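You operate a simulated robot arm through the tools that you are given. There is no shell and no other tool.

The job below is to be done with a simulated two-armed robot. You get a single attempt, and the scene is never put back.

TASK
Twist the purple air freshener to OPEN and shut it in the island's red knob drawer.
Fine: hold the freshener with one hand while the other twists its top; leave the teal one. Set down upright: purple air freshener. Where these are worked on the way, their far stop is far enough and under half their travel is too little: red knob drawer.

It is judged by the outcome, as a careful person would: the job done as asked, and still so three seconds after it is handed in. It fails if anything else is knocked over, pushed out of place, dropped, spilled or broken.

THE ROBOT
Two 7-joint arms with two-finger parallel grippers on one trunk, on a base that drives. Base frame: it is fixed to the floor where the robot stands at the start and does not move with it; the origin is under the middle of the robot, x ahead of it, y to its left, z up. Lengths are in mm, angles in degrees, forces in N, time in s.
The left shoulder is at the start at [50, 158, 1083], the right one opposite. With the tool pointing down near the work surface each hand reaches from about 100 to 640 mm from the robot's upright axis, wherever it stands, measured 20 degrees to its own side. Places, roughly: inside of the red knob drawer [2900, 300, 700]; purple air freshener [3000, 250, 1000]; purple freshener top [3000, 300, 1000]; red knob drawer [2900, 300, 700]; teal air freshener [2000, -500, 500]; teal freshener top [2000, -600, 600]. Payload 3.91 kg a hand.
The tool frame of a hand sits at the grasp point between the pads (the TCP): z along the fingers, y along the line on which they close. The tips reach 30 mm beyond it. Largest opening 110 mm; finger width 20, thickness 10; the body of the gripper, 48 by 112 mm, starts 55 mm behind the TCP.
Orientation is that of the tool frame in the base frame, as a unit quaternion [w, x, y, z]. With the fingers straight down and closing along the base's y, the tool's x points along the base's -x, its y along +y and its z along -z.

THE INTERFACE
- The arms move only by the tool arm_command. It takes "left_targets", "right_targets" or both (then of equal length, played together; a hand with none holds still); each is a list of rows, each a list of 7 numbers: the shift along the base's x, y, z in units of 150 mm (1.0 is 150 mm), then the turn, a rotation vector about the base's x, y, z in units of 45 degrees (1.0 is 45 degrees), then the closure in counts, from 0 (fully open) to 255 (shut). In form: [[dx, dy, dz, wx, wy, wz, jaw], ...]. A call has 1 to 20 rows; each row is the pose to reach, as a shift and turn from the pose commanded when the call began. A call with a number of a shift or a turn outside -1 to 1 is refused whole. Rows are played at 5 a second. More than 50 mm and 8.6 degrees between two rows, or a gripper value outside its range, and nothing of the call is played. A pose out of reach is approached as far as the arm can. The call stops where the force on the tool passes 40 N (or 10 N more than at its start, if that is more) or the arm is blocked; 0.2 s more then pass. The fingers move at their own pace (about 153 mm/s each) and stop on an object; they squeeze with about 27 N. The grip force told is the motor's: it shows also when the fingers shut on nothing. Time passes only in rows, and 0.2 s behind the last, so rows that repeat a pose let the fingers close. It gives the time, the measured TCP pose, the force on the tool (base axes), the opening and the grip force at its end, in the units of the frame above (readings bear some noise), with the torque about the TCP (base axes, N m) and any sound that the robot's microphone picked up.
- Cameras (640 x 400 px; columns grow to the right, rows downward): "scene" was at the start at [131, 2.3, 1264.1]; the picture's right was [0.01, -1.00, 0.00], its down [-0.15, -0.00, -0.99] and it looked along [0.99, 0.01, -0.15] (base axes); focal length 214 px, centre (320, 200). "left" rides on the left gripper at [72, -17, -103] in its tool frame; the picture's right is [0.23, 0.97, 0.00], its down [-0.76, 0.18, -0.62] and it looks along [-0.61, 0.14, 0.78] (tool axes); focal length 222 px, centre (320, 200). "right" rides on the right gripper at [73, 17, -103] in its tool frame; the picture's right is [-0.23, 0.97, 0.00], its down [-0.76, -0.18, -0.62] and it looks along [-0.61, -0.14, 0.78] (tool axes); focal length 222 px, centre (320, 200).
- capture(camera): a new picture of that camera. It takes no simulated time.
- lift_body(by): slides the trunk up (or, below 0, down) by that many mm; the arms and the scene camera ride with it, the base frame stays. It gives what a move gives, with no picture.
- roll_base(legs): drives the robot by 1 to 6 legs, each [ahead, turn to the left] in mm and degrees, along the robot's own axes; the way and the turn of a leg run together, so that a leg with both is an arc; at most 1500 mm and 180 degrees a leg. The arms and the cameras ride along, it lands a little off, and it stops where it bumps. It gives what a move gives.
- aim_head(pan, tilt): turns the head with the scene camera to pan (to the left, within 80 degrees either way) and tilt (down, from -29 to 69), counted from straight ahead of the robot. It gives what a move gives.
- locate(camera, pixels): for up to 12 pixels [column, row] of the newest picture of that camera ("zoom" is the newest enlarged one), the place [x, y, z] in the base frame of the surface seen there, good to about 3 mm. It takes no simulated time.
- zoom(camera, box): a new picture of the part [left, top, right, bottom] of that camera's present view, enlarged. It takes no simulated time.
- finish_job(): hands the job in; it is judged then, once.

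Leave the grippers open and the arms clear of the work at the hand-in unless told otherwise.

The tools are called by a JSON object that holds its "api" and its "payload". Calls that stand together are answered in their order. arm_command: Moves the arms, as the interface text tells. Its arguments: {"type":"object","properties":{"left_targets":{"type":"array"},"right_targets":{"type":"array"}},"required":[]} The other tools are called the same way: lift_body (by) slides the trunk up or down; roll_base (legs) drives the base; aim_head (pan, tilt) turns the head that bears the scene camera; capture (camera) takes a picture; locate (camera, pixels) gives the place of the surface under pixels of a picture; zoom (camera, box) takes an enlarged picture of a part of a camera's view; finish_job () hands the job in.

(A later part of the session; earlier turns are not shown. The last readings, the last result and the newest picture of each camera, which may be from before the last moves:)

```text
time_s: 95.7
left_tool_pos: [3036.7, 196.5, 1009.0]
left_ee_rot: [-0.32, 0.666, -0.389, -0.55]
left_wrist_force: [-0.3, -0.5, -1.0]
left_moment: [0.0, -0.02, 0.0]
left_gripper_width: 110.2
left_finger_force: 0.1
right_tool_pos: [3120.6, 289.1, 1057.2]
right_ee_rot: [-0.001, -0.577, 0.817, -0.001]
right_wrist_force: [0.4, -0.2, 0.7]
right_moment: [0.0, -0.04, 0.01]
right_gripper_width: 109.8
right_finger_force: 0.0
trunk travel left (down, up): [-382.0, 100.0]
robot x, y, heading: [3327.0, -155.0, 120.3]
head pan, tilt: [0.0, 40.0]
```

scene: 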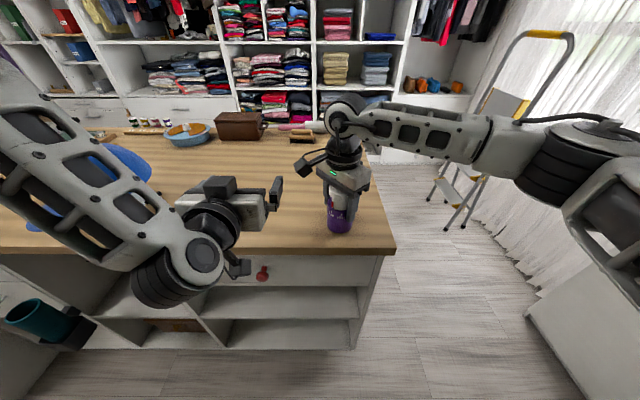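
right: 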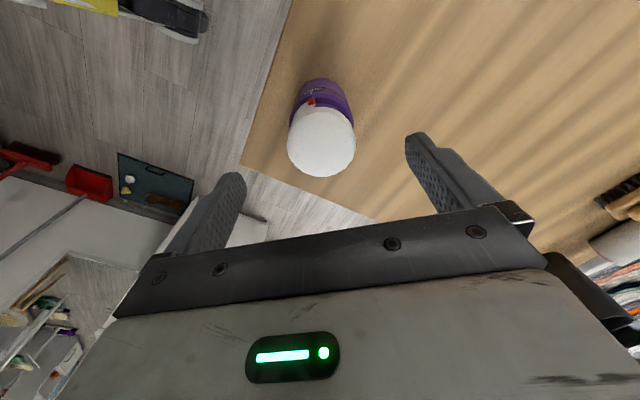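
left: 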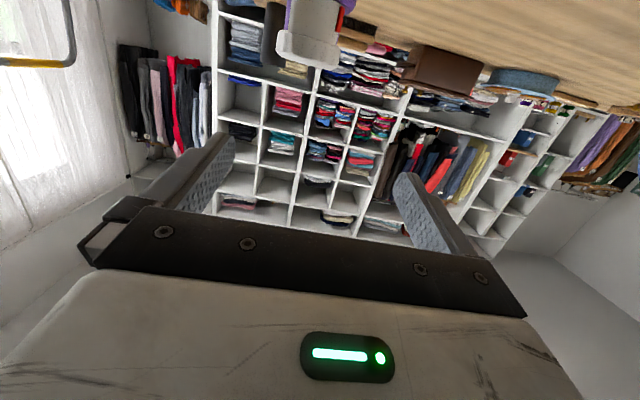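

The commanded pose follows the measured one. I'll lower the left hand to z≈915 while backing off slightly, then slide it 118 mm right so it lines up just in front of the freshener.

{"api": "arm_command", "payload": {"left_targets": [[0.04, -0.07, -0.2, 0, 0, 0, 0], [0.08, -0.14, -0.42, 0, 0, 0, 0], [0.117, -0.202, -0.627, 0, 0, 0, 0], [0.287, -0.104, -0.627, 0, 0, 0, 0], [0.457, -0.005, -0.627, 0, 0, 0, 0], [0.627, 0.093, -0.627, 0, 0, 0, 0], [0.797, 0.191, -0.627, 0, 0, 0, 0], [0.797, 0.191, -0.627, 0, 0, 0, 0]]}}

{"api": "capture", "payload": {"camera": "scene"}}

{"api": "zoom", "payload": {"camera": "scene", "box": [260, 150, 420, 250]}}

```text
time_s: 97.5
left_tool_pos: [3155.9, 225.0, 916.0]
left_ee_rot: [-0.32, 0.666, -0.388, -0.551]
left_wrist_force: [0.3, -0.5, -0.3]
left_moment: [0.02, -0.02, 0.01]
left_gripper_width: 110.5
left_finger_force: 0.1
left hand out of reach, approached as far as the arm can: row 3
right_tool_pos: [3121.6, 290.0, 1057.3]
right_ee_rot: [-0.001, -0.577, 0.817, -0.001]
right_wrist_force: [0.0, -0.1, 0.1]
right_moment: [0.01, 0.03, 0.01]
right_gripper_width: 109.9
right_finger_force: 0.1
trunk travel left (down, up): [-382.0, 100.0]
robot x, y, heading: [3328.1, -151.8, 120.3]
head pan, tilt: [0.0, 40.0]
```

```text
taken
```

scene: 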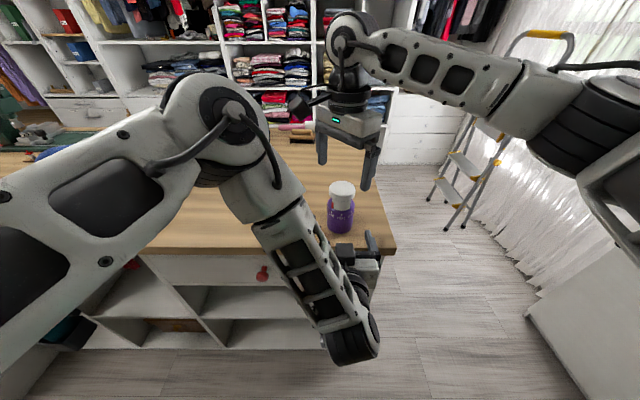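

```text
4.00 times, centred on (340, 200) of scene
```

zoom: 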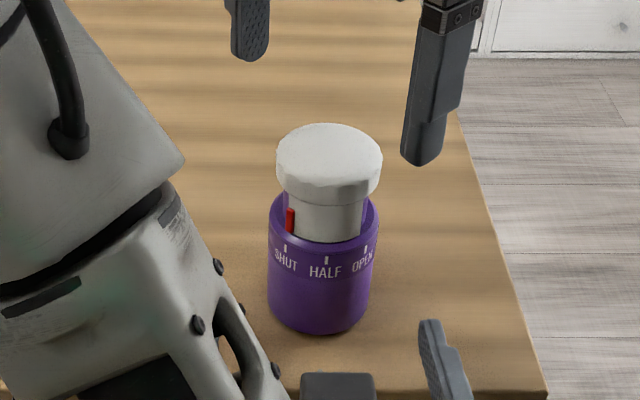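

The left hand is lined up in front of the freshener at z≈916. I'll locate the freshener's visible edges to centre the grip sideways.

{"api": "locate", "payload": {"camera": "zoom", "pixels": [[272, 290], [368, 290], [320, 300], [320, 320], [328, 150], [284, 165], [375, 165], [328, 128], [328, 185]]}}

{"api": "capture", "payload": {"camera": "right"}}

```text
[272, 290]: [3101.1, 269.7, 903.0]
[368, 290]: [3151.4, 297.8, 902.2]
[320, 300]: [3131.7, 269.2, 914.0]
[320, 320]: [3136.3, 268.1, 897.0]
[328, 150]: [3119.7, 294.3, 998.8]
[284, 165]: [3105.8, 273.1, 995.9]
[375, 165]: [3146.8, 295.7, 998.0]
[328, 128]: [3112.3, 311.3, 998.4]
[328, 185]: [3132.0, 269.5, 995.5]
```

```text
taken
```

right: 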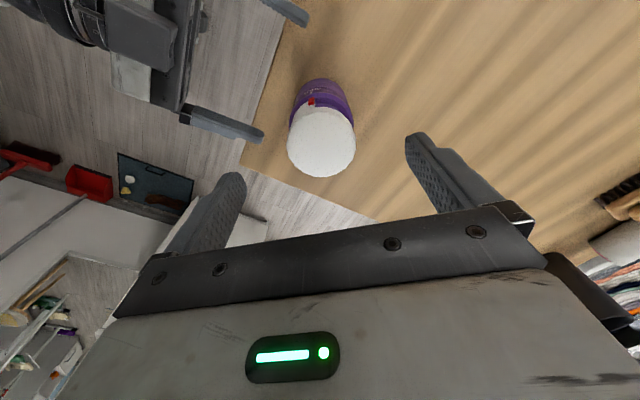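

The body centre is at about (3121.5, 289.5), which is 73 mm ahead of the left TCP and 3 mm right. I'll move the left fingers around the body.

{"api": "arm_command", "payload": {"left_targets": [[-0.076, 0.143, 0, 0, 0, 0, 0], [-0.152, 0.287, 0, 0, 0, 0, 0], [-0.228, 0.43, 0, 0, 0, 0, 0], [-0.228, 0.43, 0, 0, 0, 0, 0]]}}

{"api": "zoom", "payload": {"camera": "scene", "box": [260, 150, 420, 250]}}

{"api": "capture", "payload": {"camera": "right"}}

```text
time_s: 98.5
left_tool_pos: [3122.5, 290.3, 914.6]
left_ee_rot: [-0.32, 0.666, -0.389, -0.551]
left_wrist_force: [-0.5, -0.1, -0.3]
left_moment: [0.0, -0.01, 0.02]
left_gripper_width: 110.1
left_finger_force: 0.1
right_tool_pos: [3120.2, 290.4, 1057.1]
right_ee_rot: [-0.001, -0.577, 0.817, -0.001]
right_wrist_force: [-0.4, 0.6, 0.4]
right_moment: [-0.03, 0.0, 0.01]
right_gripper_width: 110.1
right_finger_force: 0.1
trunk travel left (down, up): [-382.0, 100.0]
robot x, y, heading: [3327.0, -156.4, 120.4]
head pan, tilt: [0.0, 40.0]
```

```text
4.00 times, centred on (340, 200) of scene
```

zoom: 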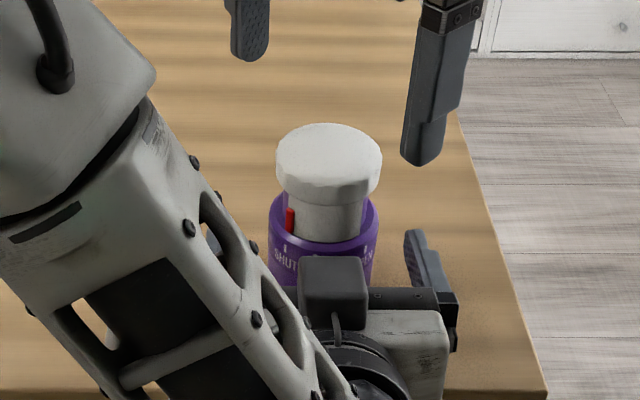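

```text
taken
```

right: 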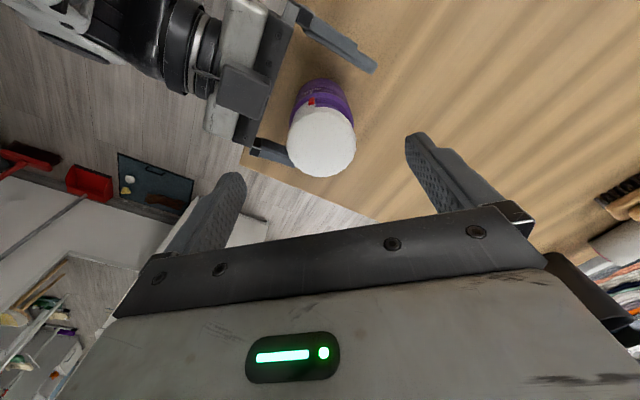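

The body is between the left fingers with no contact force. I'll close the left gripper on it.

{"api": "arm_command", "payload": {"left_targets": [[0, 0, 0, 0, 0, 0, 90], [0, 0, 0, 0, 0, 0, 110], [0, 0, 0, 0, 0, 0, 255], [0, 0, 0, 0, 0, 0, 255], [0, 0, 0, 0, 0, 0, 255]]}}

{"api": "zoom", "payload": {"camera": "scene", "box": [260, 150, 420, 250]}}

{"api": "capture", "payload": {"camera": "right"}}

```text
time_s: 99.7
left_tool_pos: [3123.0, 289.4, 915.8]
left_ee_rot: [-0.319, 0.667, -0.389, -0.55]
left_wrist_force: [-0.6, 0.1, 0.1]
left_moment: [-0.01, 0.0, -0.02]
left_gripper_width: 61.2
left_finger_force: 26.8
right_tool_pos: [3122.0, 289.5, 1056.8]
right_ee_rot: [-0.001, -0.576, 0.817, 0.0]
right_wrist_force: [-0.1, -0.2, 0.5]
right_moment: [0.0, 0.01, -0.02]
right_gripper_width: 110.0
right_finger_force: 0.1
trunk travel left (down, up): [-382.0, 100.0]
robot x, y, heading: [3325.9, -156.9, 120.2]
head pan, tilt: [0.0, 40.0]
```

```text
4.00 times, centred on (340, 200) of scene
```

zoom: 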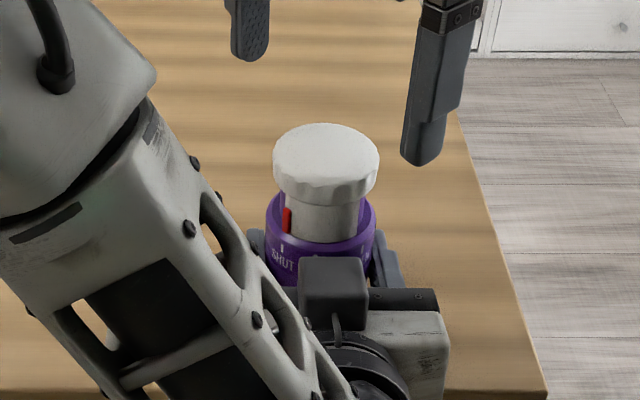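

```text
taken
```

right: 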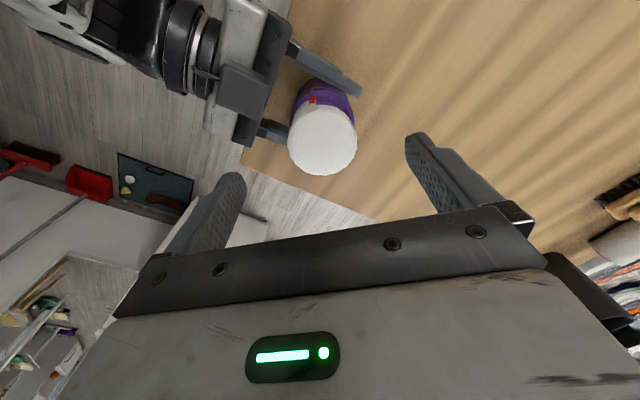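

The left hand holds the body at 61.2 mm. I'll check the cap's centre from the right camera before descending.

{"api": "locate", "payload": {"camera": "right", "pixels": [[290, 141], [355, 139], [321, 108], [324, 173], [322, 140], [298, 120], [346, 162]]}}

{"api": "zoom", "payload": {"camera": "right", "box": [260, 70, 390, 190]}}

```text
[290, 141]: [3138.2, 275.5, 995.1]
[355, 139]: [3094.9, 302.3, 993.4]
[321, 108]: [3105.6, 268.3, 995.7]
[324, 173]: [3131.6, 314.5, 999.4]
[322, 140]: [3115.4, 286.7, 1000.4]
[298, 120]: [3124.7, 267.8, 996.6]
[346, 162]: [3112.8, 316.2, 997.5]
```

```text
3.33 times, centred on (325, 130) of right
```

zoom: 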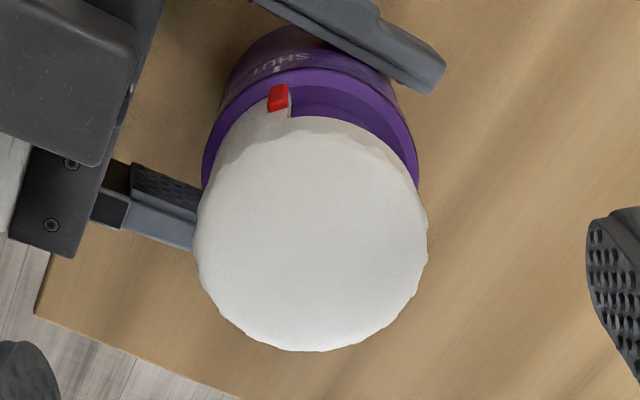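

The cap centre is within about 3 mm of the right TCP. I'll narrow the right jaw to about 80 mm and descend to z≈983 around the cap.

{"api": "arm_command", "payload": {"right_targets": [[-0.013, 0.003, 0, 0, 0, 0, 70], [-0.013, 0.003, -0.05, 0, 0, 0, 70], [-0.013, 0.003, -0.2, 0, 0, 0, 70], [-0.013, 0.003, -0.36, 0, 0, 0, 70], [-0.013, 0.003, -0.49, 0, 0, 0, 70], [-0.013, 0.003, -0.49, 0, 0, 0, 70]]}}

{"api": "capture", "payload": {"camera": "right"}}

{"api": "zoom", "payload": {"camera": "scene", "box": [260, 140, 420, 240]}}

```text
time_s: 101.1
left_tool_pos: [3121.8, 289.5, 914.4]
left_ee_rot: [-0.319, 0.666, -0.388, -0.551]
left_wrist_force: [0.3, 0.0, 1.0]
left_moment: [-0.02, -0.09, -0.01]
left_gripper_width: 60.9
left_finger_force: 26.9
right_tool_pos: [3117.5, 290.0, 984.2]
right_ee_rot: [-0.001, -0.576, 0.818, -0.001]
right_wrist_force: [-0.5, 0.1, 0.3]
right_moment: [0.0, 0.01, -0.03]
right_gripper_width: 79.6
right_finger_force: 0.0
trunk travel left (down, up): [-382.0, 100.0]
robot x, y, heading: [3330.7, -157.2, 120.2]
head pan, tilt: [0.0, 40.0]
```

```text
taken
```

right: 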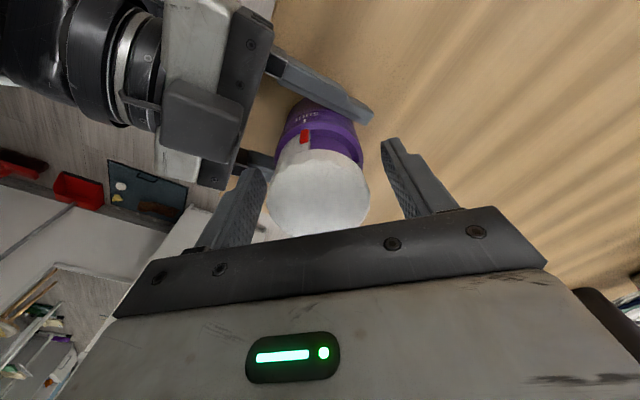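

```text
4.00 times, centred on (340, 190) of scene
```

zoom: 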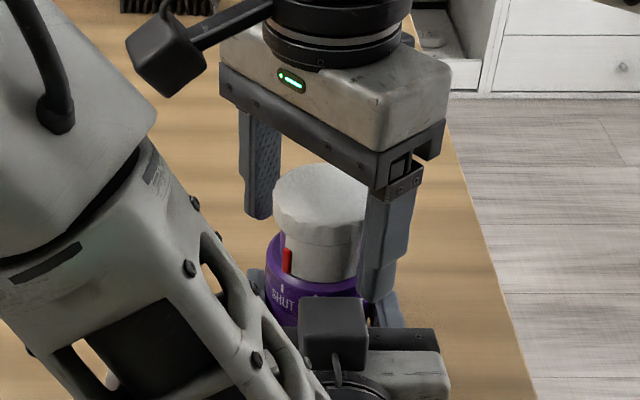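

The fingers straddle the cap. I'll close the right gripper on it while the left keeps holding the body.

{"api": "arm_command", "payload": {"right_targets": [[0, 0, 0, 0, 0, 0, 110], [0, 0, 0, 0, 0, 0, 255], [0, 0, 0, 0, 0, 0, 255], [0, 0, 0, 0, 0, 0, 255]]}}

{"api": "capture", "payload": {"camera": "right"}}

```text
time_s: 102.1
left_tool_pos: [3121.2, 290.2, 917.1]
left_ee_rot: [-0.319, 0.667, -0.388, -0.55]
left_wrist_force: [-10.5, 7.6, -3.5]
left_moment: [0.04, -0.37, 0.02]
left_gripper_width: 61.2
left_finger_force: 26.6
right_tool_pos: [3118.7, 289.7, 986.0]
right_ee_rot: [0.0, -0.578, 0.816, -0.002]
right_wrist_force: [10.3, -5.9, 9.8]
right_moment: [-0.29, -0.26, -0.02]
right_gripper_width: 54.9
right_finger_force: 27.3
trunk travel left (down, up): [-382.0, 100.0]
robot x, y, heading: [3330.4, -154.3, 120.5]
head pan, tilt: [0.0, 40.0]
```

```text
taken
```

right: 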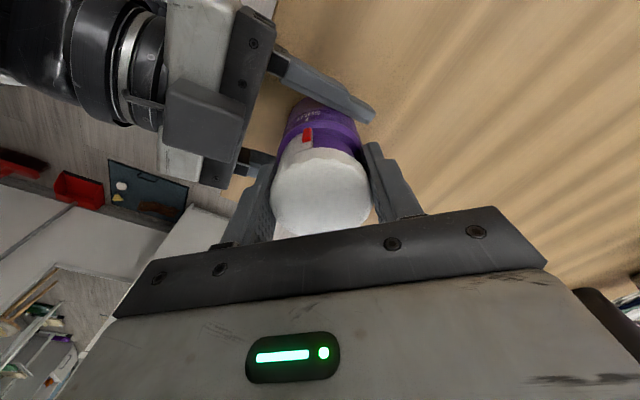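

The right grip closed at 54.9 mm, but there is a side load of about 12 N between the hands from a few mm of misalignment. I'll nudge the right hand 3 mm along +x to relieve it.

{"api": "arm_command", "payload": {"right_targets": [[0.01, -0.004, 0, 0, 0, 0, 255], [0.02, -0.008, 0, 0, 0, 0, 255], [0.02, -0.008, 0, 0, 0, 0, 255]]}}

```text
time_s: 102.9
left_tool_pos: [3123.7, 290.0, 915.5]
left_ee_rot: [-0.32, 0.666, -0.389, -0.551]
left_wrist_force: [-0.2, -4.5, -0.2]
left_moment: [0.35, 0.49, -0.01]
left_gripper_width: 61.1
left_finger_force: 26.6
right_tool_pos: [3120.8, 289.3, 984.4]
right_ee_rot: [-0.001, -0.576, 0.817, 0.002]
right_wrist_force: [-1.9, 6.2, 6.1]
right_moment: [-0.1, -0.21, -0.04]
right_gripper_width: 54.7
right_finger_force: 26.8
trunk travel left (down, up): [-382.0, 100.0]
robot x, y, heading: [3331.5, -154.2, 120.1]
head pan, tilt: [0.0, 40.0]
```

The load is small now. I'll start the twist with 40° counter-clockwise in 8° steps, plus a 1 mm y correction.

{"api": "arm_command", "payload": {"right_targets": [[0, 0.006, 0, 0, 0, 0.1, 255], [0, 0.006, 0, 0, 0, 0.25, 255], [0, 0.006, 0, 0, 0, 0.42, 255], [0, 0.006, 0, 0, 0, 0.6, 255], [0, 0.006, 0, 0, 0, 0.78, 255], [0, 0.006, 0, 0, 0, 0.889, 255], [0, 0.006, 0, 0, 0, 0.889, 255]]}}

{"api": "capture", "payload": {"camera": "right"}}

{"api": "zoom", "payload": {"camera": "scene", "box": [260, 140, 420, 240]}}

```text
time_s: 104.5
left_tool_pos: [3122.4, 289.8, 915.4]
left_ee_rot: [-0.319, 0.666, -0.388, -0.551]
left_wrist_force: [-2.1, -1.5, -3.4]
left_moment: [0.23, -0.5, -0.03]
left_gripper_width: 61.2
left_finger_force: 27.2
right_tool_pos: [3121.4, 289.3, 983.8]
right_ee_rot: [0.001, 0.822, -0.57, 0.001]
right_wrist_force: [3.7, 1.4, 7.2]
right_moment: [-0.08, 0.19, 0.03]
right_gripper_width: 55.0
right_finger_force: 26.8
trunk travel left (down, up): [-382.0, 100.0]
robot x, y, heading: [3326.8, -155.0, 120.0]
head pan, tilt: [0.0, 40.0]
```

```text
taken
```

right: 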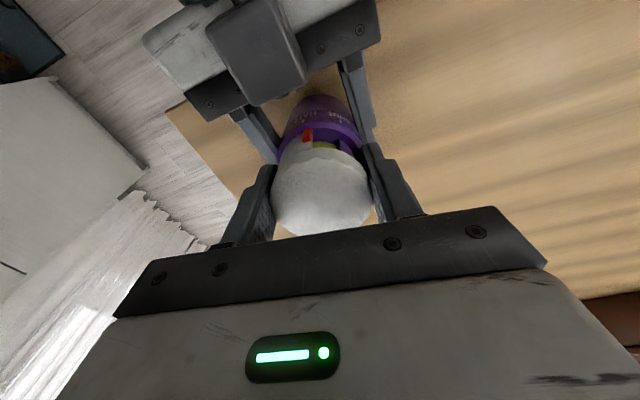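

```text
4.00 times, centred on (340, 190) of scene
```

zoom: 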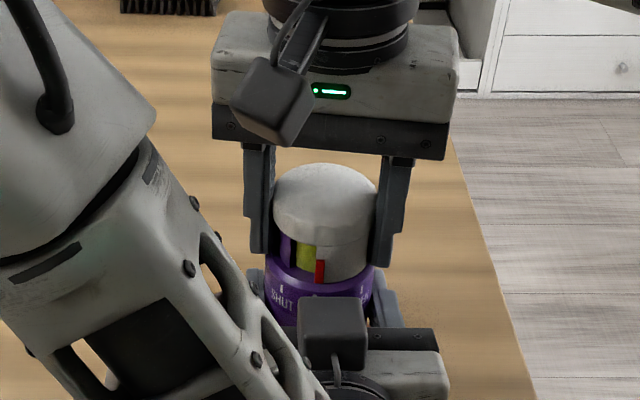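

The cap turned with the hand: the pointer has moved to about HALF and a yellow-green window is appearing, while the body stays put. I'll twist another 40°.

{"api": "arm_command", "payload": {"right_targets": [[0, 0, 0, 0, 0, 0.1, 255], [0, 0, 0, 0, 0, 0.25, 255], [0, 0, 0, 0, 0, 0.42, 255], [0, 0, 0, 0, 0, 0.6, 255], [0, 0, 0, 0, 0, 0.78, 255], [0, 0, 0, 0, 0, 0.889, 255], [0, 0, 0, 0, 0, 0.889, 255]]}}

{"api": "capture", "payload": {"camera": "right"}}

{"api": "zoom", "payload": {"camera": "scene", "box": [300, 170, 380, 220]}}

```text
time_s: 106.1
left_tool_pos: [3120.7, 288.6, 915.5]
left_ee_rot: [-0.319, 0.666, -0.388, -0.552]
left_wrist_force: [-14.0, -8.3, -1.2]
left_moment: [0.57, -0.56, -0.03]
left_gripper_width: 61.2
left_finger_force: 27.0
right_tool_pos: [3122.6, 291.1, 983.7]
right_ee_rot: [-0.002, 0.967, -0.256, 0.002]
right_wrist_force: [15.2, 9.7, 11.5]
right_moment: [0.21, -0.34, -0.03]
right_gripper_width: 54.7
right_finger_force: 26.6
trunk travel left (down, up): [-382.0, 100.0]
robot x, y, heading: [3325.9, -155.7, 120.1]
head pan, tilt: [0.0, 40.0]
```

```text
taken
```

right: 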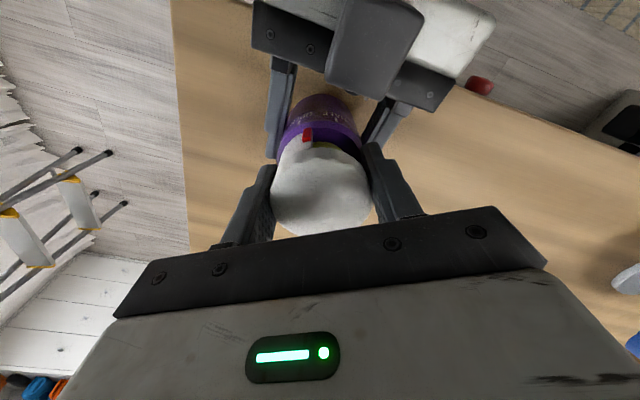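

```text
8.00 times, centred on (340, 195) of scene
```

zoom: 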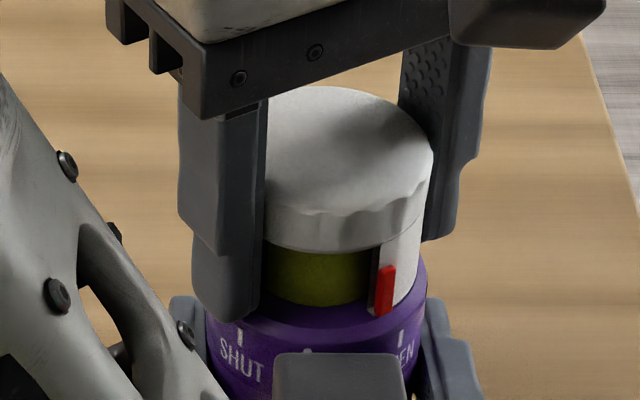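

The pointer at zoom (386,290) is approaching the OPEN mark at (402,338). I'll zoom in closer and locate both to measure the remaining angle.

{"api": "zoom", "payload": {"camera": "scene", "box": [322, 192, 362, 220]}}

{"api": "locate", "payload": {"camera": "zoom", "pixels": [[430, 230], [437, 180], [460, 330], [300, 270], [560, 300], [350, 290], [330, 160]]}}

```text
14.29 times, centred on (342, 206) of scene
```

zoom: 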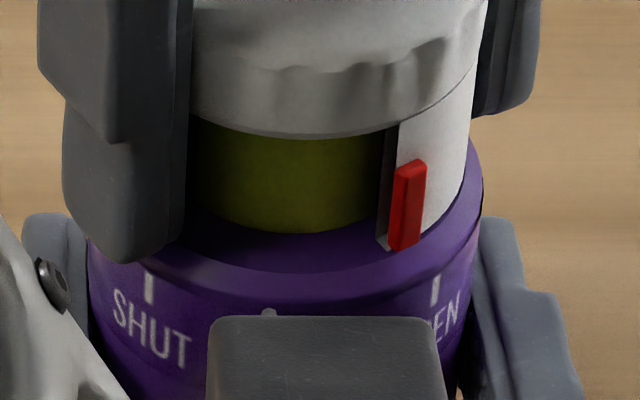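

```text
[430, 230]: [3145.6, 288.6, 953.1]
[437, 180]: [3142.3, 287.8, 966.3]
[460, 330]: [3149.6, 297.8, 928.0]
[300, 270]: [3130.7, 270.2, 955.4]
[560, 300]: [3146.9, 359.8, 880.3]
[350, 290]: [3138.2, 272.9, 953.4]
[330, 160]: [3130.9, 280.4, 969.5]
```

The pointer is at (407,205), with the OPEN mark at (436,290) and SHUT at (149,288). I'll locate the marks and pointer to estimate the angles about the axis.

{"api": "locate", "payload": {"camera": "zoom", "pixels": [[436, 290], [149, 288], [407, 205], [400, 225], [420, 180], [270, 312], [436, 280], [149, 280], [408, 240], [250, 280], [385, 270]]}}

{"api": "zoom", "payload": {"camera": "right", "box": [260, 80, 390, 200]}}

```text
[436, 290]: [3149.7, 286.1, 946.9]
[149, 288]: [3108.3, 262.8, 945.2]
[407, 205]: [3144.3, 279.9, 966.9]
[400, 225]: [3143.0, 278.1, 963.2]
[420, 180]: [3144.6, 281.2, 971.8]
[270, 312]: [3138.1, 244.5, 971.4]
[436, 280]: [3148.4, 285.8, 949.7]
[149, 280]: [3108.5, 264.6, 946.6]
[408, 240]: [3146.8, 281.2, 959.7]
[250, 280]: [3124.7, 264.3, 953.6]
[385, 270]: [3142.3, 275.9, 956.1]
```

```text
3.33 times, centred on (325, 140) of right
```

zoom: 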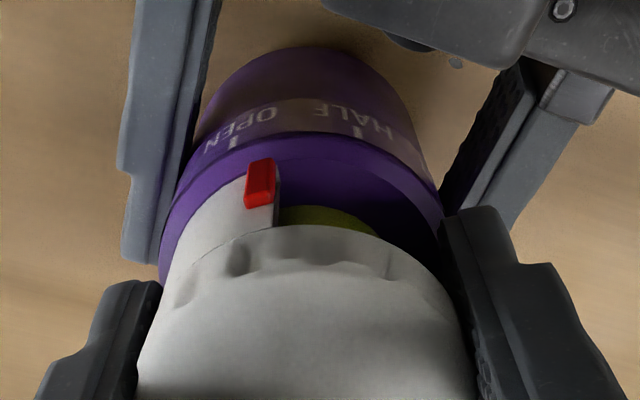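

The window shows yellow-green. From these points the pointer is about 15–20° short of OPEN. I'll cross-check with the right camera, where OPEN's mark is at (234,142), HALF's at (358,132) and the pointer at (260,185).

{"api": "locate", "payload": {"camera": "zoom", "pixels": [[234, 142], [358, 132], [258, 195], [262, 170], [248, 185], [300, 135], [200, 170], [410, 170]]}}

```text
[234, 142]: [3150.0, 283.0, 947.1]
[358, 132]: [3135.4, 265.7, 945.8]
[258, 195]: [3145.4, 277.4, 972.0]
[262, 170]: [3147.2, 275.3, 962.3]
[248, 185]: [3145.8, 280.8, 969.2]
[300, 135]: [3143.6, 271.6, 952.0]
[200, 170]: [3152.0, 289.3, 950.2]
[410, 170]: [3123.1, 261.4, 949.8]
```

Both views say about 14–18° remain. I'll twist another 14° while easing the right hand 2 mm to unload the side force, then re-measure.

{"api": "arm_command", "payload": {"right_targets": [[0.008, 0.005, 0, 0, 0, 0.07, 255], [0.013, 0.01, 0, 0, 0, 0.17, 255], [0.013, 0.01, 0, 0, 0, 0.26, 255], [0.013, 0.01, 0, 0, 0, 0.311, 255], [0.013, 0.01, 0, 0, 0, 0.311, 255]]}}

{"api": "zoom", "payload": {"camera": "scene", "box": [322, 192, 362, 220]}}

{"api": "zoom", "payload": {"camera": "right", "box": [260, 80, 390, 200]}}

```text
time_s: 107.3
left_tool_pos: [3120.8, 289.5, 916.0]
left_ee_rot: [-0.319, 0.667, -0.388, -0.55]
left_wrist_force: [-14.7, -10.3, 0.7]
left_moment: [0.44, -0.22, 0.3]
left_gripper_width: 61.0
left_finger_force: 26.5
right_tool_pos: [3124.3, 290.6, 984.2]
right_ee_rot: [-0.001, 0.991, -0.136, -0.001]
right_wrist_force: [9.9, 13.8, 13.1]
right_moment: [0.3, -0.13, -0.39]
right_gripper_width: 54.6
right_finger_force: 27.0
trunk travel left (down, up): [-382.0, 100.0]
robot x, y, heading: [3325.5, -155.7, 120.1]
head pan, tilt: [0.0, 40.0]
```

```text
14.29 times, centred on (342, 206) of scene
```

zoom: 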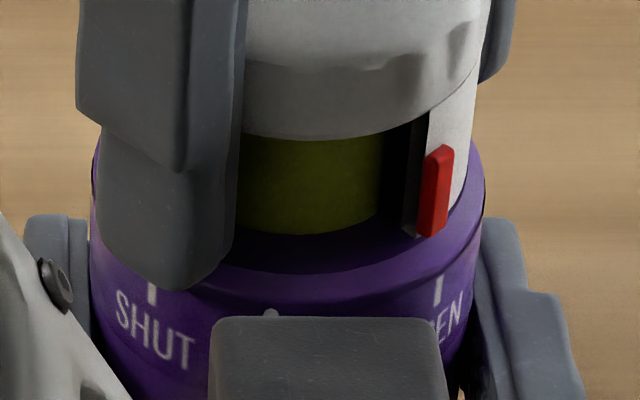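

```text
3.33 times, centred on (325, 140) of right
```

zoom: 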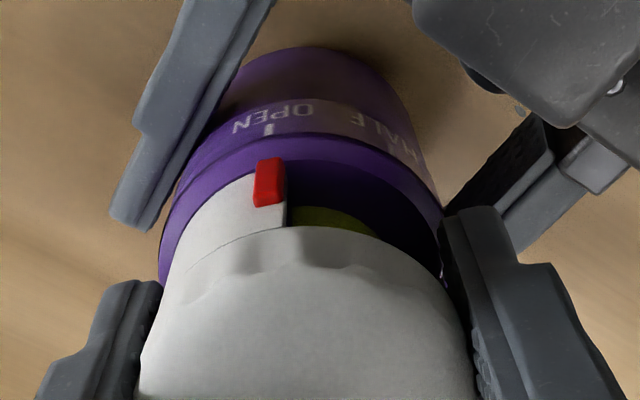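

Torque about the axis rose to about 0.39 N·m, which suggests the end stop. In the right camera, the pointer at (270,182) sits in line with the OPEN mark at (268,130). I'll verify with located points.

{"api": "locate", "payload": {"camera": "zoom", "pixels": [[268, 130], [272, 175], [268, 190], [258, 185], [280, 180], [268, 128]]}}

{"api": "zoom", "payload": {"camera": "scene", "box": [330, 196, 358, 216]}}

{"api": "locate", "payload": {"camera": "scene", "pixels": [[349, 206], [350, 212]]}}

```text
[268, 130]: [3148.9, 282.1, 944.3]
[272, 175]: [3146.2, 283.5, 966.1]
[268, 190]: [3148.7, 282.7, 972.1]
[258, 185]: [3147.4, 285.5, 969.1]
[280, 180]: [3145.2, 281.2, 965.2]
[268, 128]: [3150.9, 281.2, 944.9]
```

```text
16.00 times, centred on (344, 206) of scene
```

zoom: 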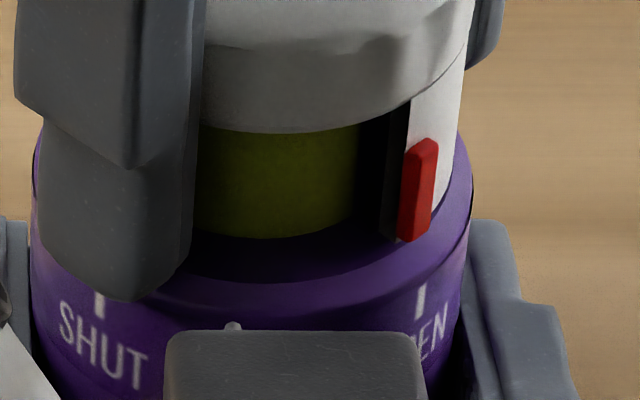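

```text
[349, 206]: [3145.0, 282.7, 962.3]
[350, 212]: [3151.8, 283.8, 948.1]
```

Pointer and OPEN mark agree to within about 1–2°, so it's at OPEN. I'll open the right fingers and raise that hand 60 mm while the left still holds the body.

{"api": "arm_command", "payload": {"right_targets": [[0, 0, 0, 0, 0, 0, 70], [0, 0, 0, 0, 0, 0, 70], [0, 0, 0.1, 0, 0, 0, 70], [0, 0, 0.25, 0, 0, 0, 70], [0, 0, 0.4, 0, 0, 0, 70], [0, 0, 0.4, 0, 0, 0, 70]]}}

{"api": "capture", "payload": {"camera": "scene"}}

{"api": "zoom", "payload": {"camera": "scene", "box": [316, 180, 372, 220]}}

{"api": "zoom", "payload": {"camera": "right", "box": [260, 60, 390, 180]}}

```text
time_s: 108.7
left_tool_pos: [3124.0, 289.8, 915.0]
left_ee_rot: [-0.32, 0.666, -0.389, -0.551]
left_wrist_force: [2.2, 0.2, 2.5]
left_moment: [0.1, 0.05, 0.0]
left_gripper_width: 60.9
left_finger_force: 26.6
right_tool_pos: [3124.0, 290.7, 1044.1]
right_ee_rot: [0.0, 0.991, -0.136, 0.002]
right_wrist_force: [-1.0, 0.0, 0.1]
right_moment: [0.01, -0.05, 0.07]
right_gripper_width: 79.8
right_finger_force: 0.0
trunk travel left (down, up): [-382.0, 100.0]
robot x, y, heading: [3324.7, -157.6, 120.3]
head pan, tilt: [0.0, 40.0]
```

```text
taken
```

scene: 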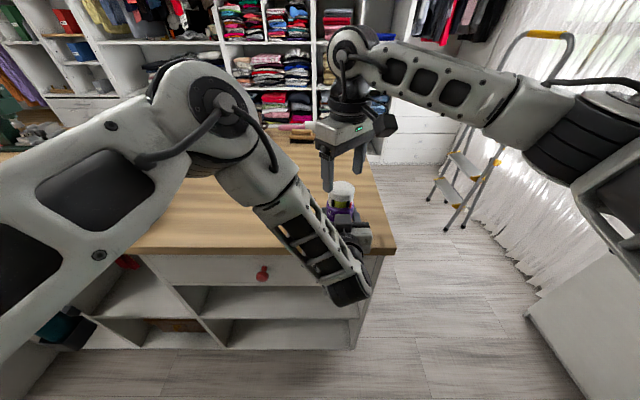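

```text
10.00 times, centred on (344, 200) of scene
```

zoom: 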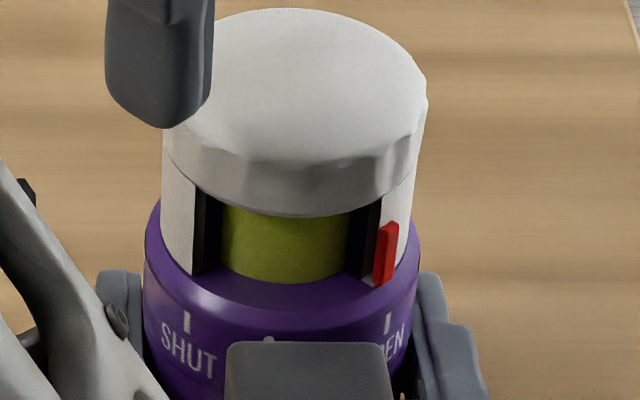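

```text
3.33 times, centred on (325, 120) of right
```

zoom: 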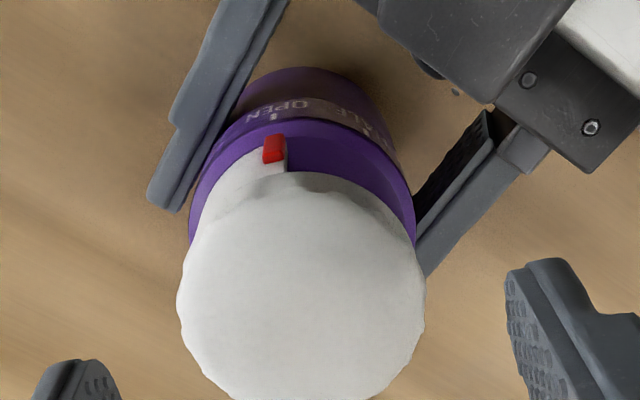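

The pointer lines up with the OPEN mark in both views, and the window is open. Next, the left hand releases the body and backs off 75 mm, with the freshener standing on the table.

{"api": "arm_command", "payload": {"left_targets": [[0, 0, 0, 0, 0, 0, 150], [0, 0, 0, 0, 0, 0, 0], [0, 0, 0, 0, 0, 0, 0], [0.076, -0.143, 0, 0, 0, 0, 0], [0.152, -0.287, 0, 0, 0, 0, 0], [0.228, -0.43, 0, 0, 0, 0, 0], [0.228, -0.43, 0, 0, 0, 0, 0]]}}

{"api": "zoom", "payload": {"camera": "scene", "box": [290, 160, 390, 230]}}

{"api": "capture", "payload": {"camera": "right"}}

```text
time_s: 110.3
left_tool_pos: [3157.2, 225.2, 914.8]
left_ee_rot: [-0.321, 0.665, -0.389, -0.551]
left_wrist_force: [0.6, 0.1, 0.5]
left_moment: [0.01, 0.0, 0.01]
left_gripper_width: 109.9
left_finger_force: 0.1
right_tool_pos: [3123.8, 291.3, 1044.4]
right_ee_rot: [0.0, 0.991, -0.136, 0.001]
right_wrist_force: [-0.2, -0.6, -0.2]
right_moment: [0.01, 0.04, 0.02]
right_gripper_width: 79.5
right_finger_force: 0.0
trunk travel left (down, up): [-382.0, 100.0]
robot x, y, heading: [3326.8, -155.7, 120.2]
head pan, tilt: [0.0, 40.0]
```

```text
5.71 times, centred on (340, 195) of scene
```

zoom: 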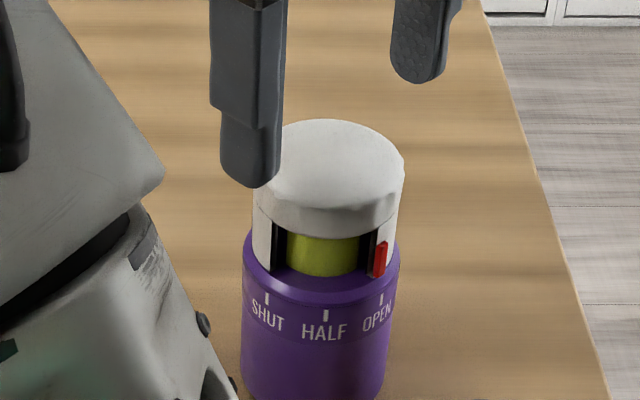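

```text
taken
```

right: 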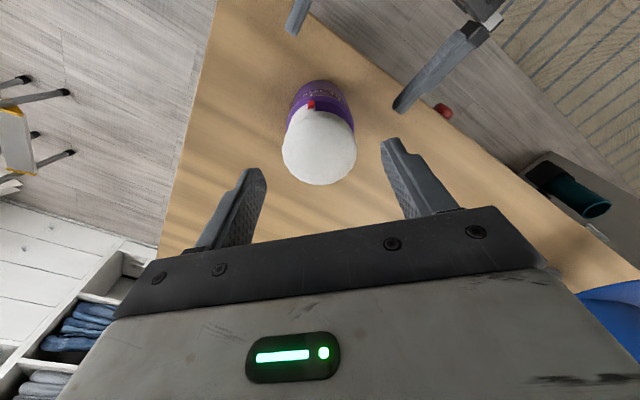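

The freshener stands upright with the pointer at OPEN. I'll slide the left hand out to the left and locate the freshener for the right hand's body grip.

{"api": "locate", "payload": {"camera": "right", "pixels": [[285, 150], [354, 147], [320, 113], [321, 183], [320, 147]]}}

{"api": "arm_command", "payload": {"left_targets": [[-0.17, -0.099, 0, 0, 0, 0, 0], [-0.34, -0.197, 0, 0, 0, 0, 0], [-0.51, -0.295, 0.1, 0, 0, 0, 0], [-0.68, -0.393, 0.25, 0, 0, 0, 0], [-0.72, -0.35, 0.45, 0, 0, 0, 0], [-0.74, -0.3, 0.65, 0, 0, 0, 0], [-0.74, -0.3, 0.65, 0, 0, 0, 0]]}}

{"api": "zoom", "payload": {"camera": "scene", "box": [290, 150, 390, 230]}}

```text
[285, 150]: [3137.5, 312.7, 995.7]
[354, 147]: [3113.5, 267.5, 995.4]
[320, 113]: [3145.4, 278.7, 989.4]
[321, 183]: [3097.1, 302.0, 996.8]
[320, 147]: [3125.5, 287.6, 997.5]
```

```text
time_s: 111.9
left_tool_pos: [3046.0, 179.4, 1012.6]
left_ee_rot: [-0.32, 0.666, -0.389, -0.551]
left_wrist_force: [0.9, 0.3, 0.1]
left_moment: [0.0, 0.0, 0.03]
left_gripper_width: 109.9
left_finger_force: 0.1
right_tool_pos: [3123.7, 292.1, 1044.7]
right_ee_rot: [0.001, 0.991, -0.135, 0.0]
right_wrist_force: [1.0, -0.6, 0.2]
right_moment: [-0.03, 0.0, -0.01]
right_gripper_width: 79.9
right_finger_force: 0.0
trunk travel left (down, up): [-382.0, 100.0]
robot x, y, heading: [3331.0, -154.1, 120.2]
head pan, tilt: [0.0, 40.0]
```

```text
5.00 times, centred on (340, 190) of scene
```

zoom: 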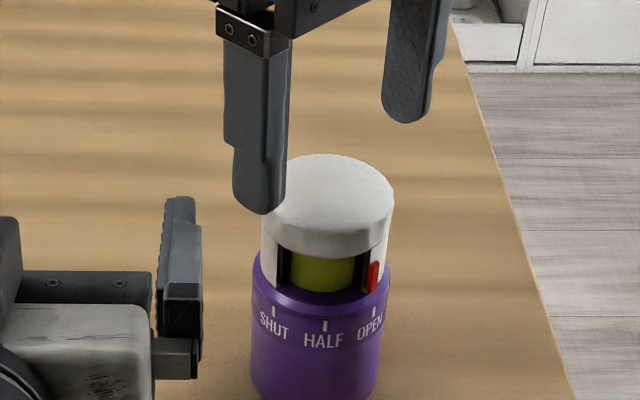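

I'll move the left hand 60 mm further left for clearance, then lower the right hand around the body to z≈956 with the jaw at about 85 mm.

{"api": "arm_command", "payload": {"left_targets": [[-0.17, -0.1, 0.1, 0, 0, 0, 0], [-0.33, -0.195, 0.2, 0, 0, 0, 0], [-0.33, -0.195, 0.2, 0, 0, 0, 0]]}}

{"api": "arm_command", "payload": {"right_targets": [[0, -0.01, 0, 0, 0, 0, 45], [0, -0.01, -0.1, 0, 0, 0, 45], [0, -0.01, -0.3, 0, 0, 0, 45], [0, -0.01, -0.5, 0, 0, 0, 45], [0, -0.01, -0.587, 0, 0, 0, 45], [0, -0.01, -0.587, 0, 0, 0, 45]]}}

{"api": "capture", "payload": {"camera": "right"}}

```text
time_s: 112.7
left_tool_pos: [2994.9, 151.8, 1043.1]
left_ee_rot: [-0.32, 0.666, -0.39, -0.55]
left_wrist_force: [0.0, 0.2, -0.3]
left_moment: [0.0, 0.03, 0.02]
left_gripper_width: 110.1
left_finger_force: 0.1
right_tool_pos: [3125.3, 291.2, 1042.9]
right_ee_rot: [0.0, 0.991, -0.136, 0.001]
right_wrist_force: [0.1, 0.1, -0.6]
right_moment: [0.0, 0.01, 0.01]
right_gripper_width: 79.7
right_finger_force: 0.0
trunk travel left (down, up): [-382.0, 100.0]
robot x, y, heading: [3329.4, -155.7, 120.0]
head pan, tilt: [0.0, 40.0]
```

```text
time_s: 114.1
left_tool_pos: [2997.2, 152.5, 1043.1]
left_ee_rot: [-0.319, 0.667, -0.389, -0.55]
left_wrist_force: [0.9, 0.2, -0.6]
left_moment: [-0.02, 0.03, 0.0]
left_gripper_width: 110.1
left_finger_force: 0.1
right_tool_pos: [3124.5, 291.1, 954.0]
right_ee_rot: [-0.001, 0.991, -0.135, 0.001]
right_wrist_force: [0.2, 0.5, -0.4]
right_moment: [0.03, -0.03, 0.03]
right_gripper_width: 90.7
right_finger_force: 0.1
trunk travel left (down, up): [-382.0, 100.0]
robot x, y, heading: [3327.8, -153.9, 120.0]
head pan, tilt: [0.0, 40.0]
```

```text
taken
```

right: 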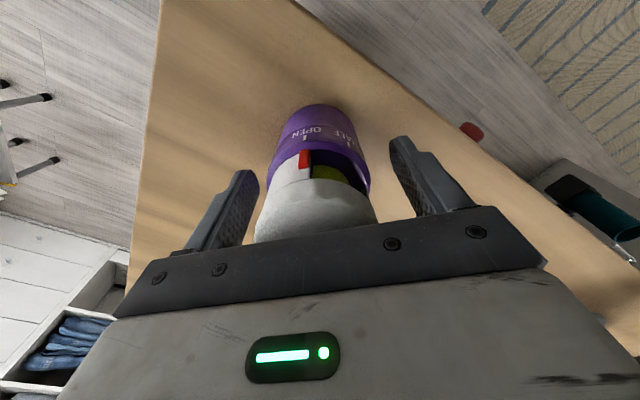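

The body is between the fingers. I'll close on it and lift slowly by 25 mm.

{"api": "arm_command", "payload": {"right_targets": [[0, 0, 0, 0, 0, 0, 95], [0, 0, 0, 0, 0, 0, 112], [0, 0, 0, 0, 0, 0, 255], [0, 0, 0, 0, 0, 0, 255], [0, 0, 0, 0, 0, 0, 255], [0, 0, 0.02, 0, 0, 0, 255], [0, 0, 0.05, 0, 0, 0, 255], [0, 0, 0.09, 0, 0, 0, 255], [0, 0, 0.13, 0, 0, 0, 255], [0, 0, 0.167, 0, 0, 0, 255], [0, 0, 0.167, 0, 0, 0, 255]]}}

{"api": "capture", "payload": {"camera": "right"}}

{"api": "zoom", "payload": {"camera": "scene", "box": [290, 150, 390, 230]}}

```text
time_s: 116.5
left_tool_pos: [2995.9, 152.4, 1042.7]
left_ee_rot: [-0.319, 0.666, -0.388, -0.551]
left_wrist_force: [0.4, -0.5, -0.3]
left_moment: [0.01, 0.02, 0.01]
left_gripper_width: 110.2
left_finger_force: 0.1
right_tool_pos: [3122.8, 290.2, 981.3]
right_ee_rot: [0.0, 0.991, -0.135, 0.001]
right_wrist_force: [0.6, 0.0, -1.8]
right_moment: [0.02, 0.03, -0.01]
right_gripper_width: 60.5
right_finger_force: 28.0
trunk travel left (down, up): [-382.0, 100.0]
robot x, y, heading: [3326.1, -154.4, 119.8]
head pan, tilt: [0.0, 40.0]
```

```text
taken
```

right: 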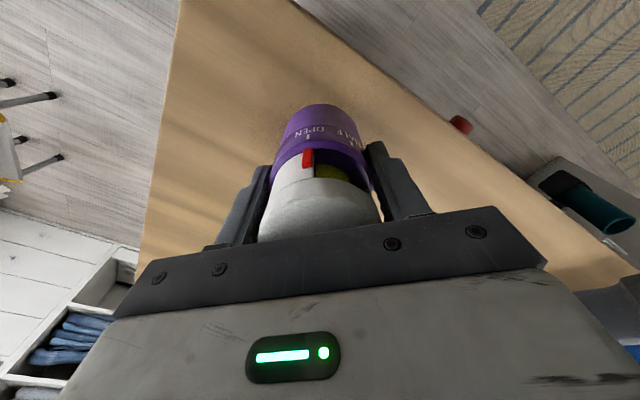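

```text
5.00 times, centred on (340, 190) of scene
```

zoom: 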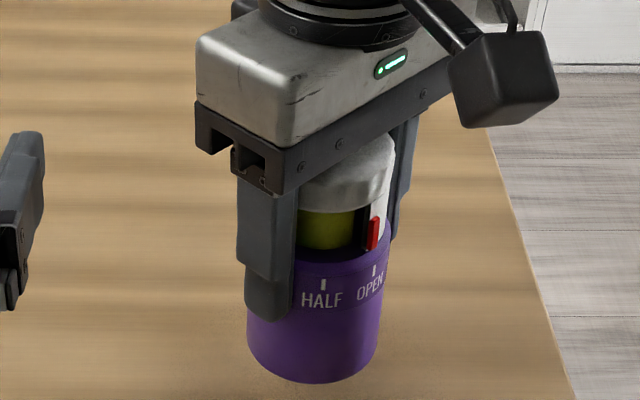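

The freshener is held firmly (60.5 mm) and off the table. I'll raise it to a right TCP z≈1100 and move it to the right side, clear of the drawer work.

{"api": "arm_command", "payload": {"right_targets": [[0, 0, 0.15, 0, 0, 0, 255], [0, 0, 0.35, 0, 0, 0, 255], [0, 0, 0.58, 0, 0, 0, 255], [0.08, -0.005, 0.8, 0, 0, 0, 255], [0.28, -0.011, 0.8, 0, 0, 0, 255], [0.5, -0.02, 0.8, 0, 0, 0, 255], [0.7, -0.027, 0.8, 0, 0, 0, 255], [0.867, -0.033, 0.8, 0, 0, 0, 255], [0.867, -0.033, 0.8, 0, 0, 0, 255]]}}

{"api": "capture", "payload": {"camera": "scene"}}

```text
time_s: 118.5
left_tool_pos: [2996.3, 153.4, 1042.1]
left_ee_rot: [-0.319, 0.667, -0.389, -0.55]
left_wrist_force: [-0.2, 0.3, -0.5]
left_moment: [-0.02, 0.03, -0.01]
left_gripper_width: 110.1
left_finger_force: 0.1
right_tool_pos: [3254.1, 283.6, 1100.8]
right_ee_rot: [0.001, 0.991, -0.135, 0.001]
right_wrist_force: [0.2, -0.1, -1.6]
right_moment: [0.01, -0.03, 0.03]
right_gripper_width: 60.5
right_finger_force: 27.4
trunk travel left (down, up): [-382.0, 100.0]
robot x, y, heading: [3327.8, -156.3, 119.9]
head pan, tilt: [0.0, 40.0]
```

```text
taken
```

scene: 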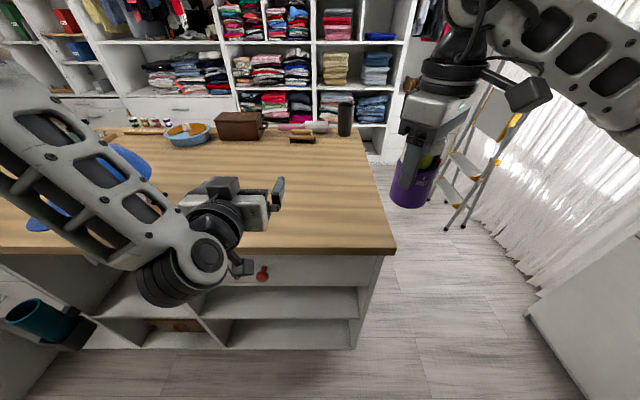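

The freshener is parked safely at the right. I'll back the base up 56 mm so the knob sits about 475 mm ahead of me, then zoom in on the knob.

{"api": "roll_base", "payload": {"legs": [[-56, 0]]}}

{"api": "aim_head", "payload": {"pan": 10, "tilt": 48}}

{"api": "capture", "payload": {"camera": "scene"}}

```text
time_s: 119.5
left_tool_pos: [3023.9, 103.8, 1043.4]
left_ee_rot: [-0.319, 0.666, -0.387, -0.552]
left_wrist_force: [-0.6, 1.2, -0.2]
left_moment: [-0.02, 0.0, 0.03]
left_gripper_width: 109.9
left_finger_force: 0.0
right_tool_pos: [3282.9, 235.4, 1102.2]
right_ee_rot: [-0.001, 0.991, -0.136, 0.0]
right_wrist_force: [0.5, -1.2, -1.1]
right_moment: [0.02, -0.03, -0.01]
right_gripper_width: 60.7
right_finger_force: 27.4
trunk travel left (down, up): [-382.0, 100.0]
robot x, y, heading: [3353.8, -206.4, 120.2]
head pan, tilt: [0.0, 40.0]
```

```text
time_s: 120.2
left_tool_pos: [3023.6, 104.5, 1042.7]
left_ee_rot: [-0.319, 0.667, -0.388, -0.55]
left_wrist_force: [-0.1, -0.3, -0.9]
left_moment: [-0.01, 0.03, 0.0]
left_gripper_width: 109.9
left_finger_force: 0.0
right_tool_pos: [3281.2, 235.3, 1101.4]
right_ee_rot: [0.0, 0.991, -0.136, 0.0]
right_wrist_force: [0.0, 0.3, -2.8]
right_moment: [0.01, -0.01, 0.01]
right_gripper_width: 60.8
right_finger_force: 26.9
trunk travel left (down, up): [-382.0, 100.0]
robot x, y, heading: [3353.9, -203.3, 120.1]
head pan, tilt: [10.0, 48.0]
```

```text
taken
```

scene: 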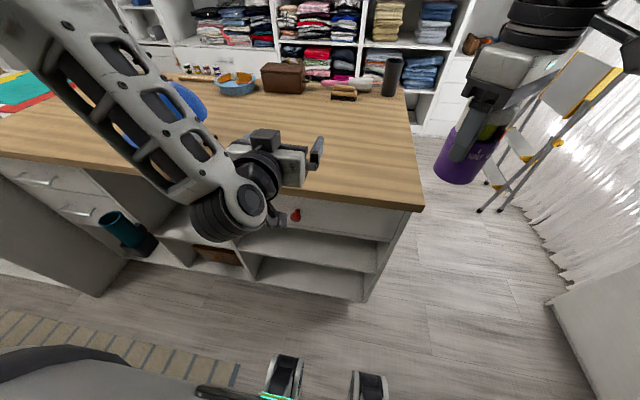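

The knob is visible at (295,215). I'll zoom in and locate it.

{"api": "zoom", "payload": {"camera": "scene", "box": [265, 195, 325, 235]}}

```text
10.00 times, centred on (295, 215) of scene
```

zoom: 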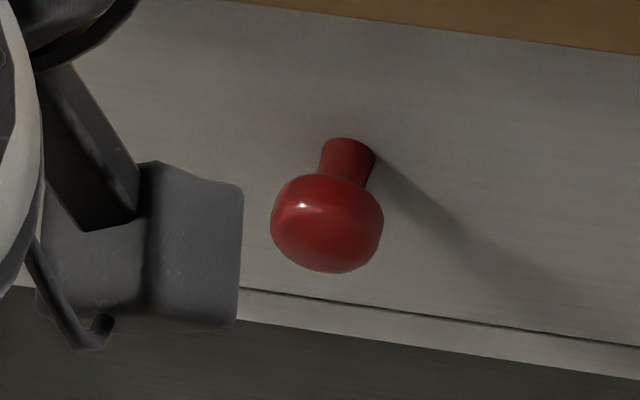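

{"api": "locate", "payload": {"camera": "zoom", "pixels": [[328, 225], [328, 185], [328, 265], [280, 225], [375, 225], [350, 155], [350, 145], [480, 100], [480, 300], [480, 340], [600, 60], [350, 240]]}}

{"api": "locate", "payload": {"camera": "scene", "pixels": [[285, 365], [368, 380], [270, 395], [330, 396], [400, 398], [240, 400]]}}

```text
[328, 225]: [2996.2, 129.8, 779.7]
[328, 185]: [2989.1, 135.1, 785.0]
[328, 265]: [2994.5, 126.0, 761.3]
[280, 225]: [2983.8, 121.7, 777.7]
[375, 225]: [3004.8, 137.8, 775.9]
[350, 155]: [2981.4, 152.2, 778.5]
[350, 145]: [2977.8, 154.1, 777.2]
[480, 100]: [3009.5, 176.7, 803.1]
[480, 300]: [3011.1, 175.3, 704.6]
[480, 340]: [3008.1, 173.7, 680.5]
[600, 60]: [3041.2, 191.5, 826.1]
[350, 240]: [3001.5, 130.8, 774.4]
```

```text
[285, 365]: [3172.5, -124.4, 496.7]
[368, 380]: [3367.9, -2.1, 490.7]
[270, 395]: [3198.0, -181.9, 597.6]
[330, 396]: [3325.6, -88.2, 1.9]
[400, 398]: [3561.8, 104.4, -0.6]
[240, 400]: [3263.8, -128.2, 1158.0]
```

The knob is a ball about 27 mm across, centred near (2991, 136, 774) on a short stem, with its front at n≈-35. I'll lower the left hand in two steps, tilting it to about 30° below horizontal, to a point in front of the knob.

{"api": "arm_command", "payload": {"left_targets": [[0.008, -0.034, -0.217, -0.096, -0.056, 0, 0], [0.016, -0.068, -0.434, -0.193, -0.111, 0, 0], [0.024, -0.101, -0.65, -0.289, -0.167, 0, 0], [0.032, -0.135, -0.867, -0.385, -0.222, 0, 0], [0.032, -0.135, -0.867, -0.385, -0.222, 0, 0]]}}

{"api": "capture", "payload": {"camera": "scene"}}

```text
time_s: 121.4
left_tool_pos: [3032.1, 87.4, 915.8]
left_ee_rot: [-0.245, 0.754, -0.437, -0.425]
left_wrist_force: [-0.7, -0.8, -0.1]
left_moment: [0.02, 0.0, -0.01]
left_gripper_width: 109.8
left_finger_force: 0.0
left hand out of reach, approached as far as the arm can: row 3, 4, 5
right_tool_pos: [3282.4, 235.5, 1100.5]
right_ee_rot: [0.0, 0.991, -0.135, 0.001]
right_wrist_force: [0.4, -0.3, -1.7]
right_moment: [-0.02, -0.01, -0.02]
right_gripper_width: 60.8
right_finger_force: 27.3
trunk travel left (down, up): [-382.0, 100.0]
robot x, y, heading: [3355.6, -205.3, 120.1]
head pan, tilt: [10.0, 48.0]
```

```text
taken
```

scene: 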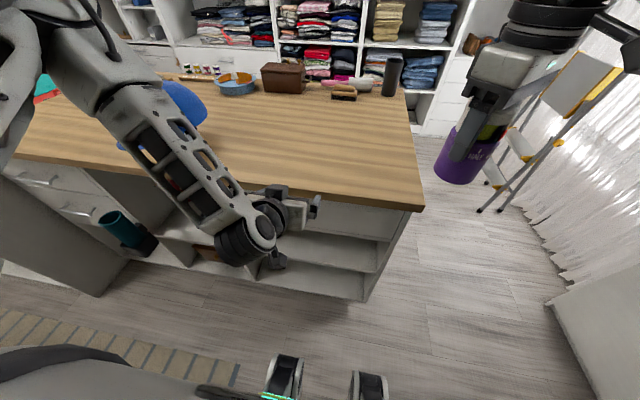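

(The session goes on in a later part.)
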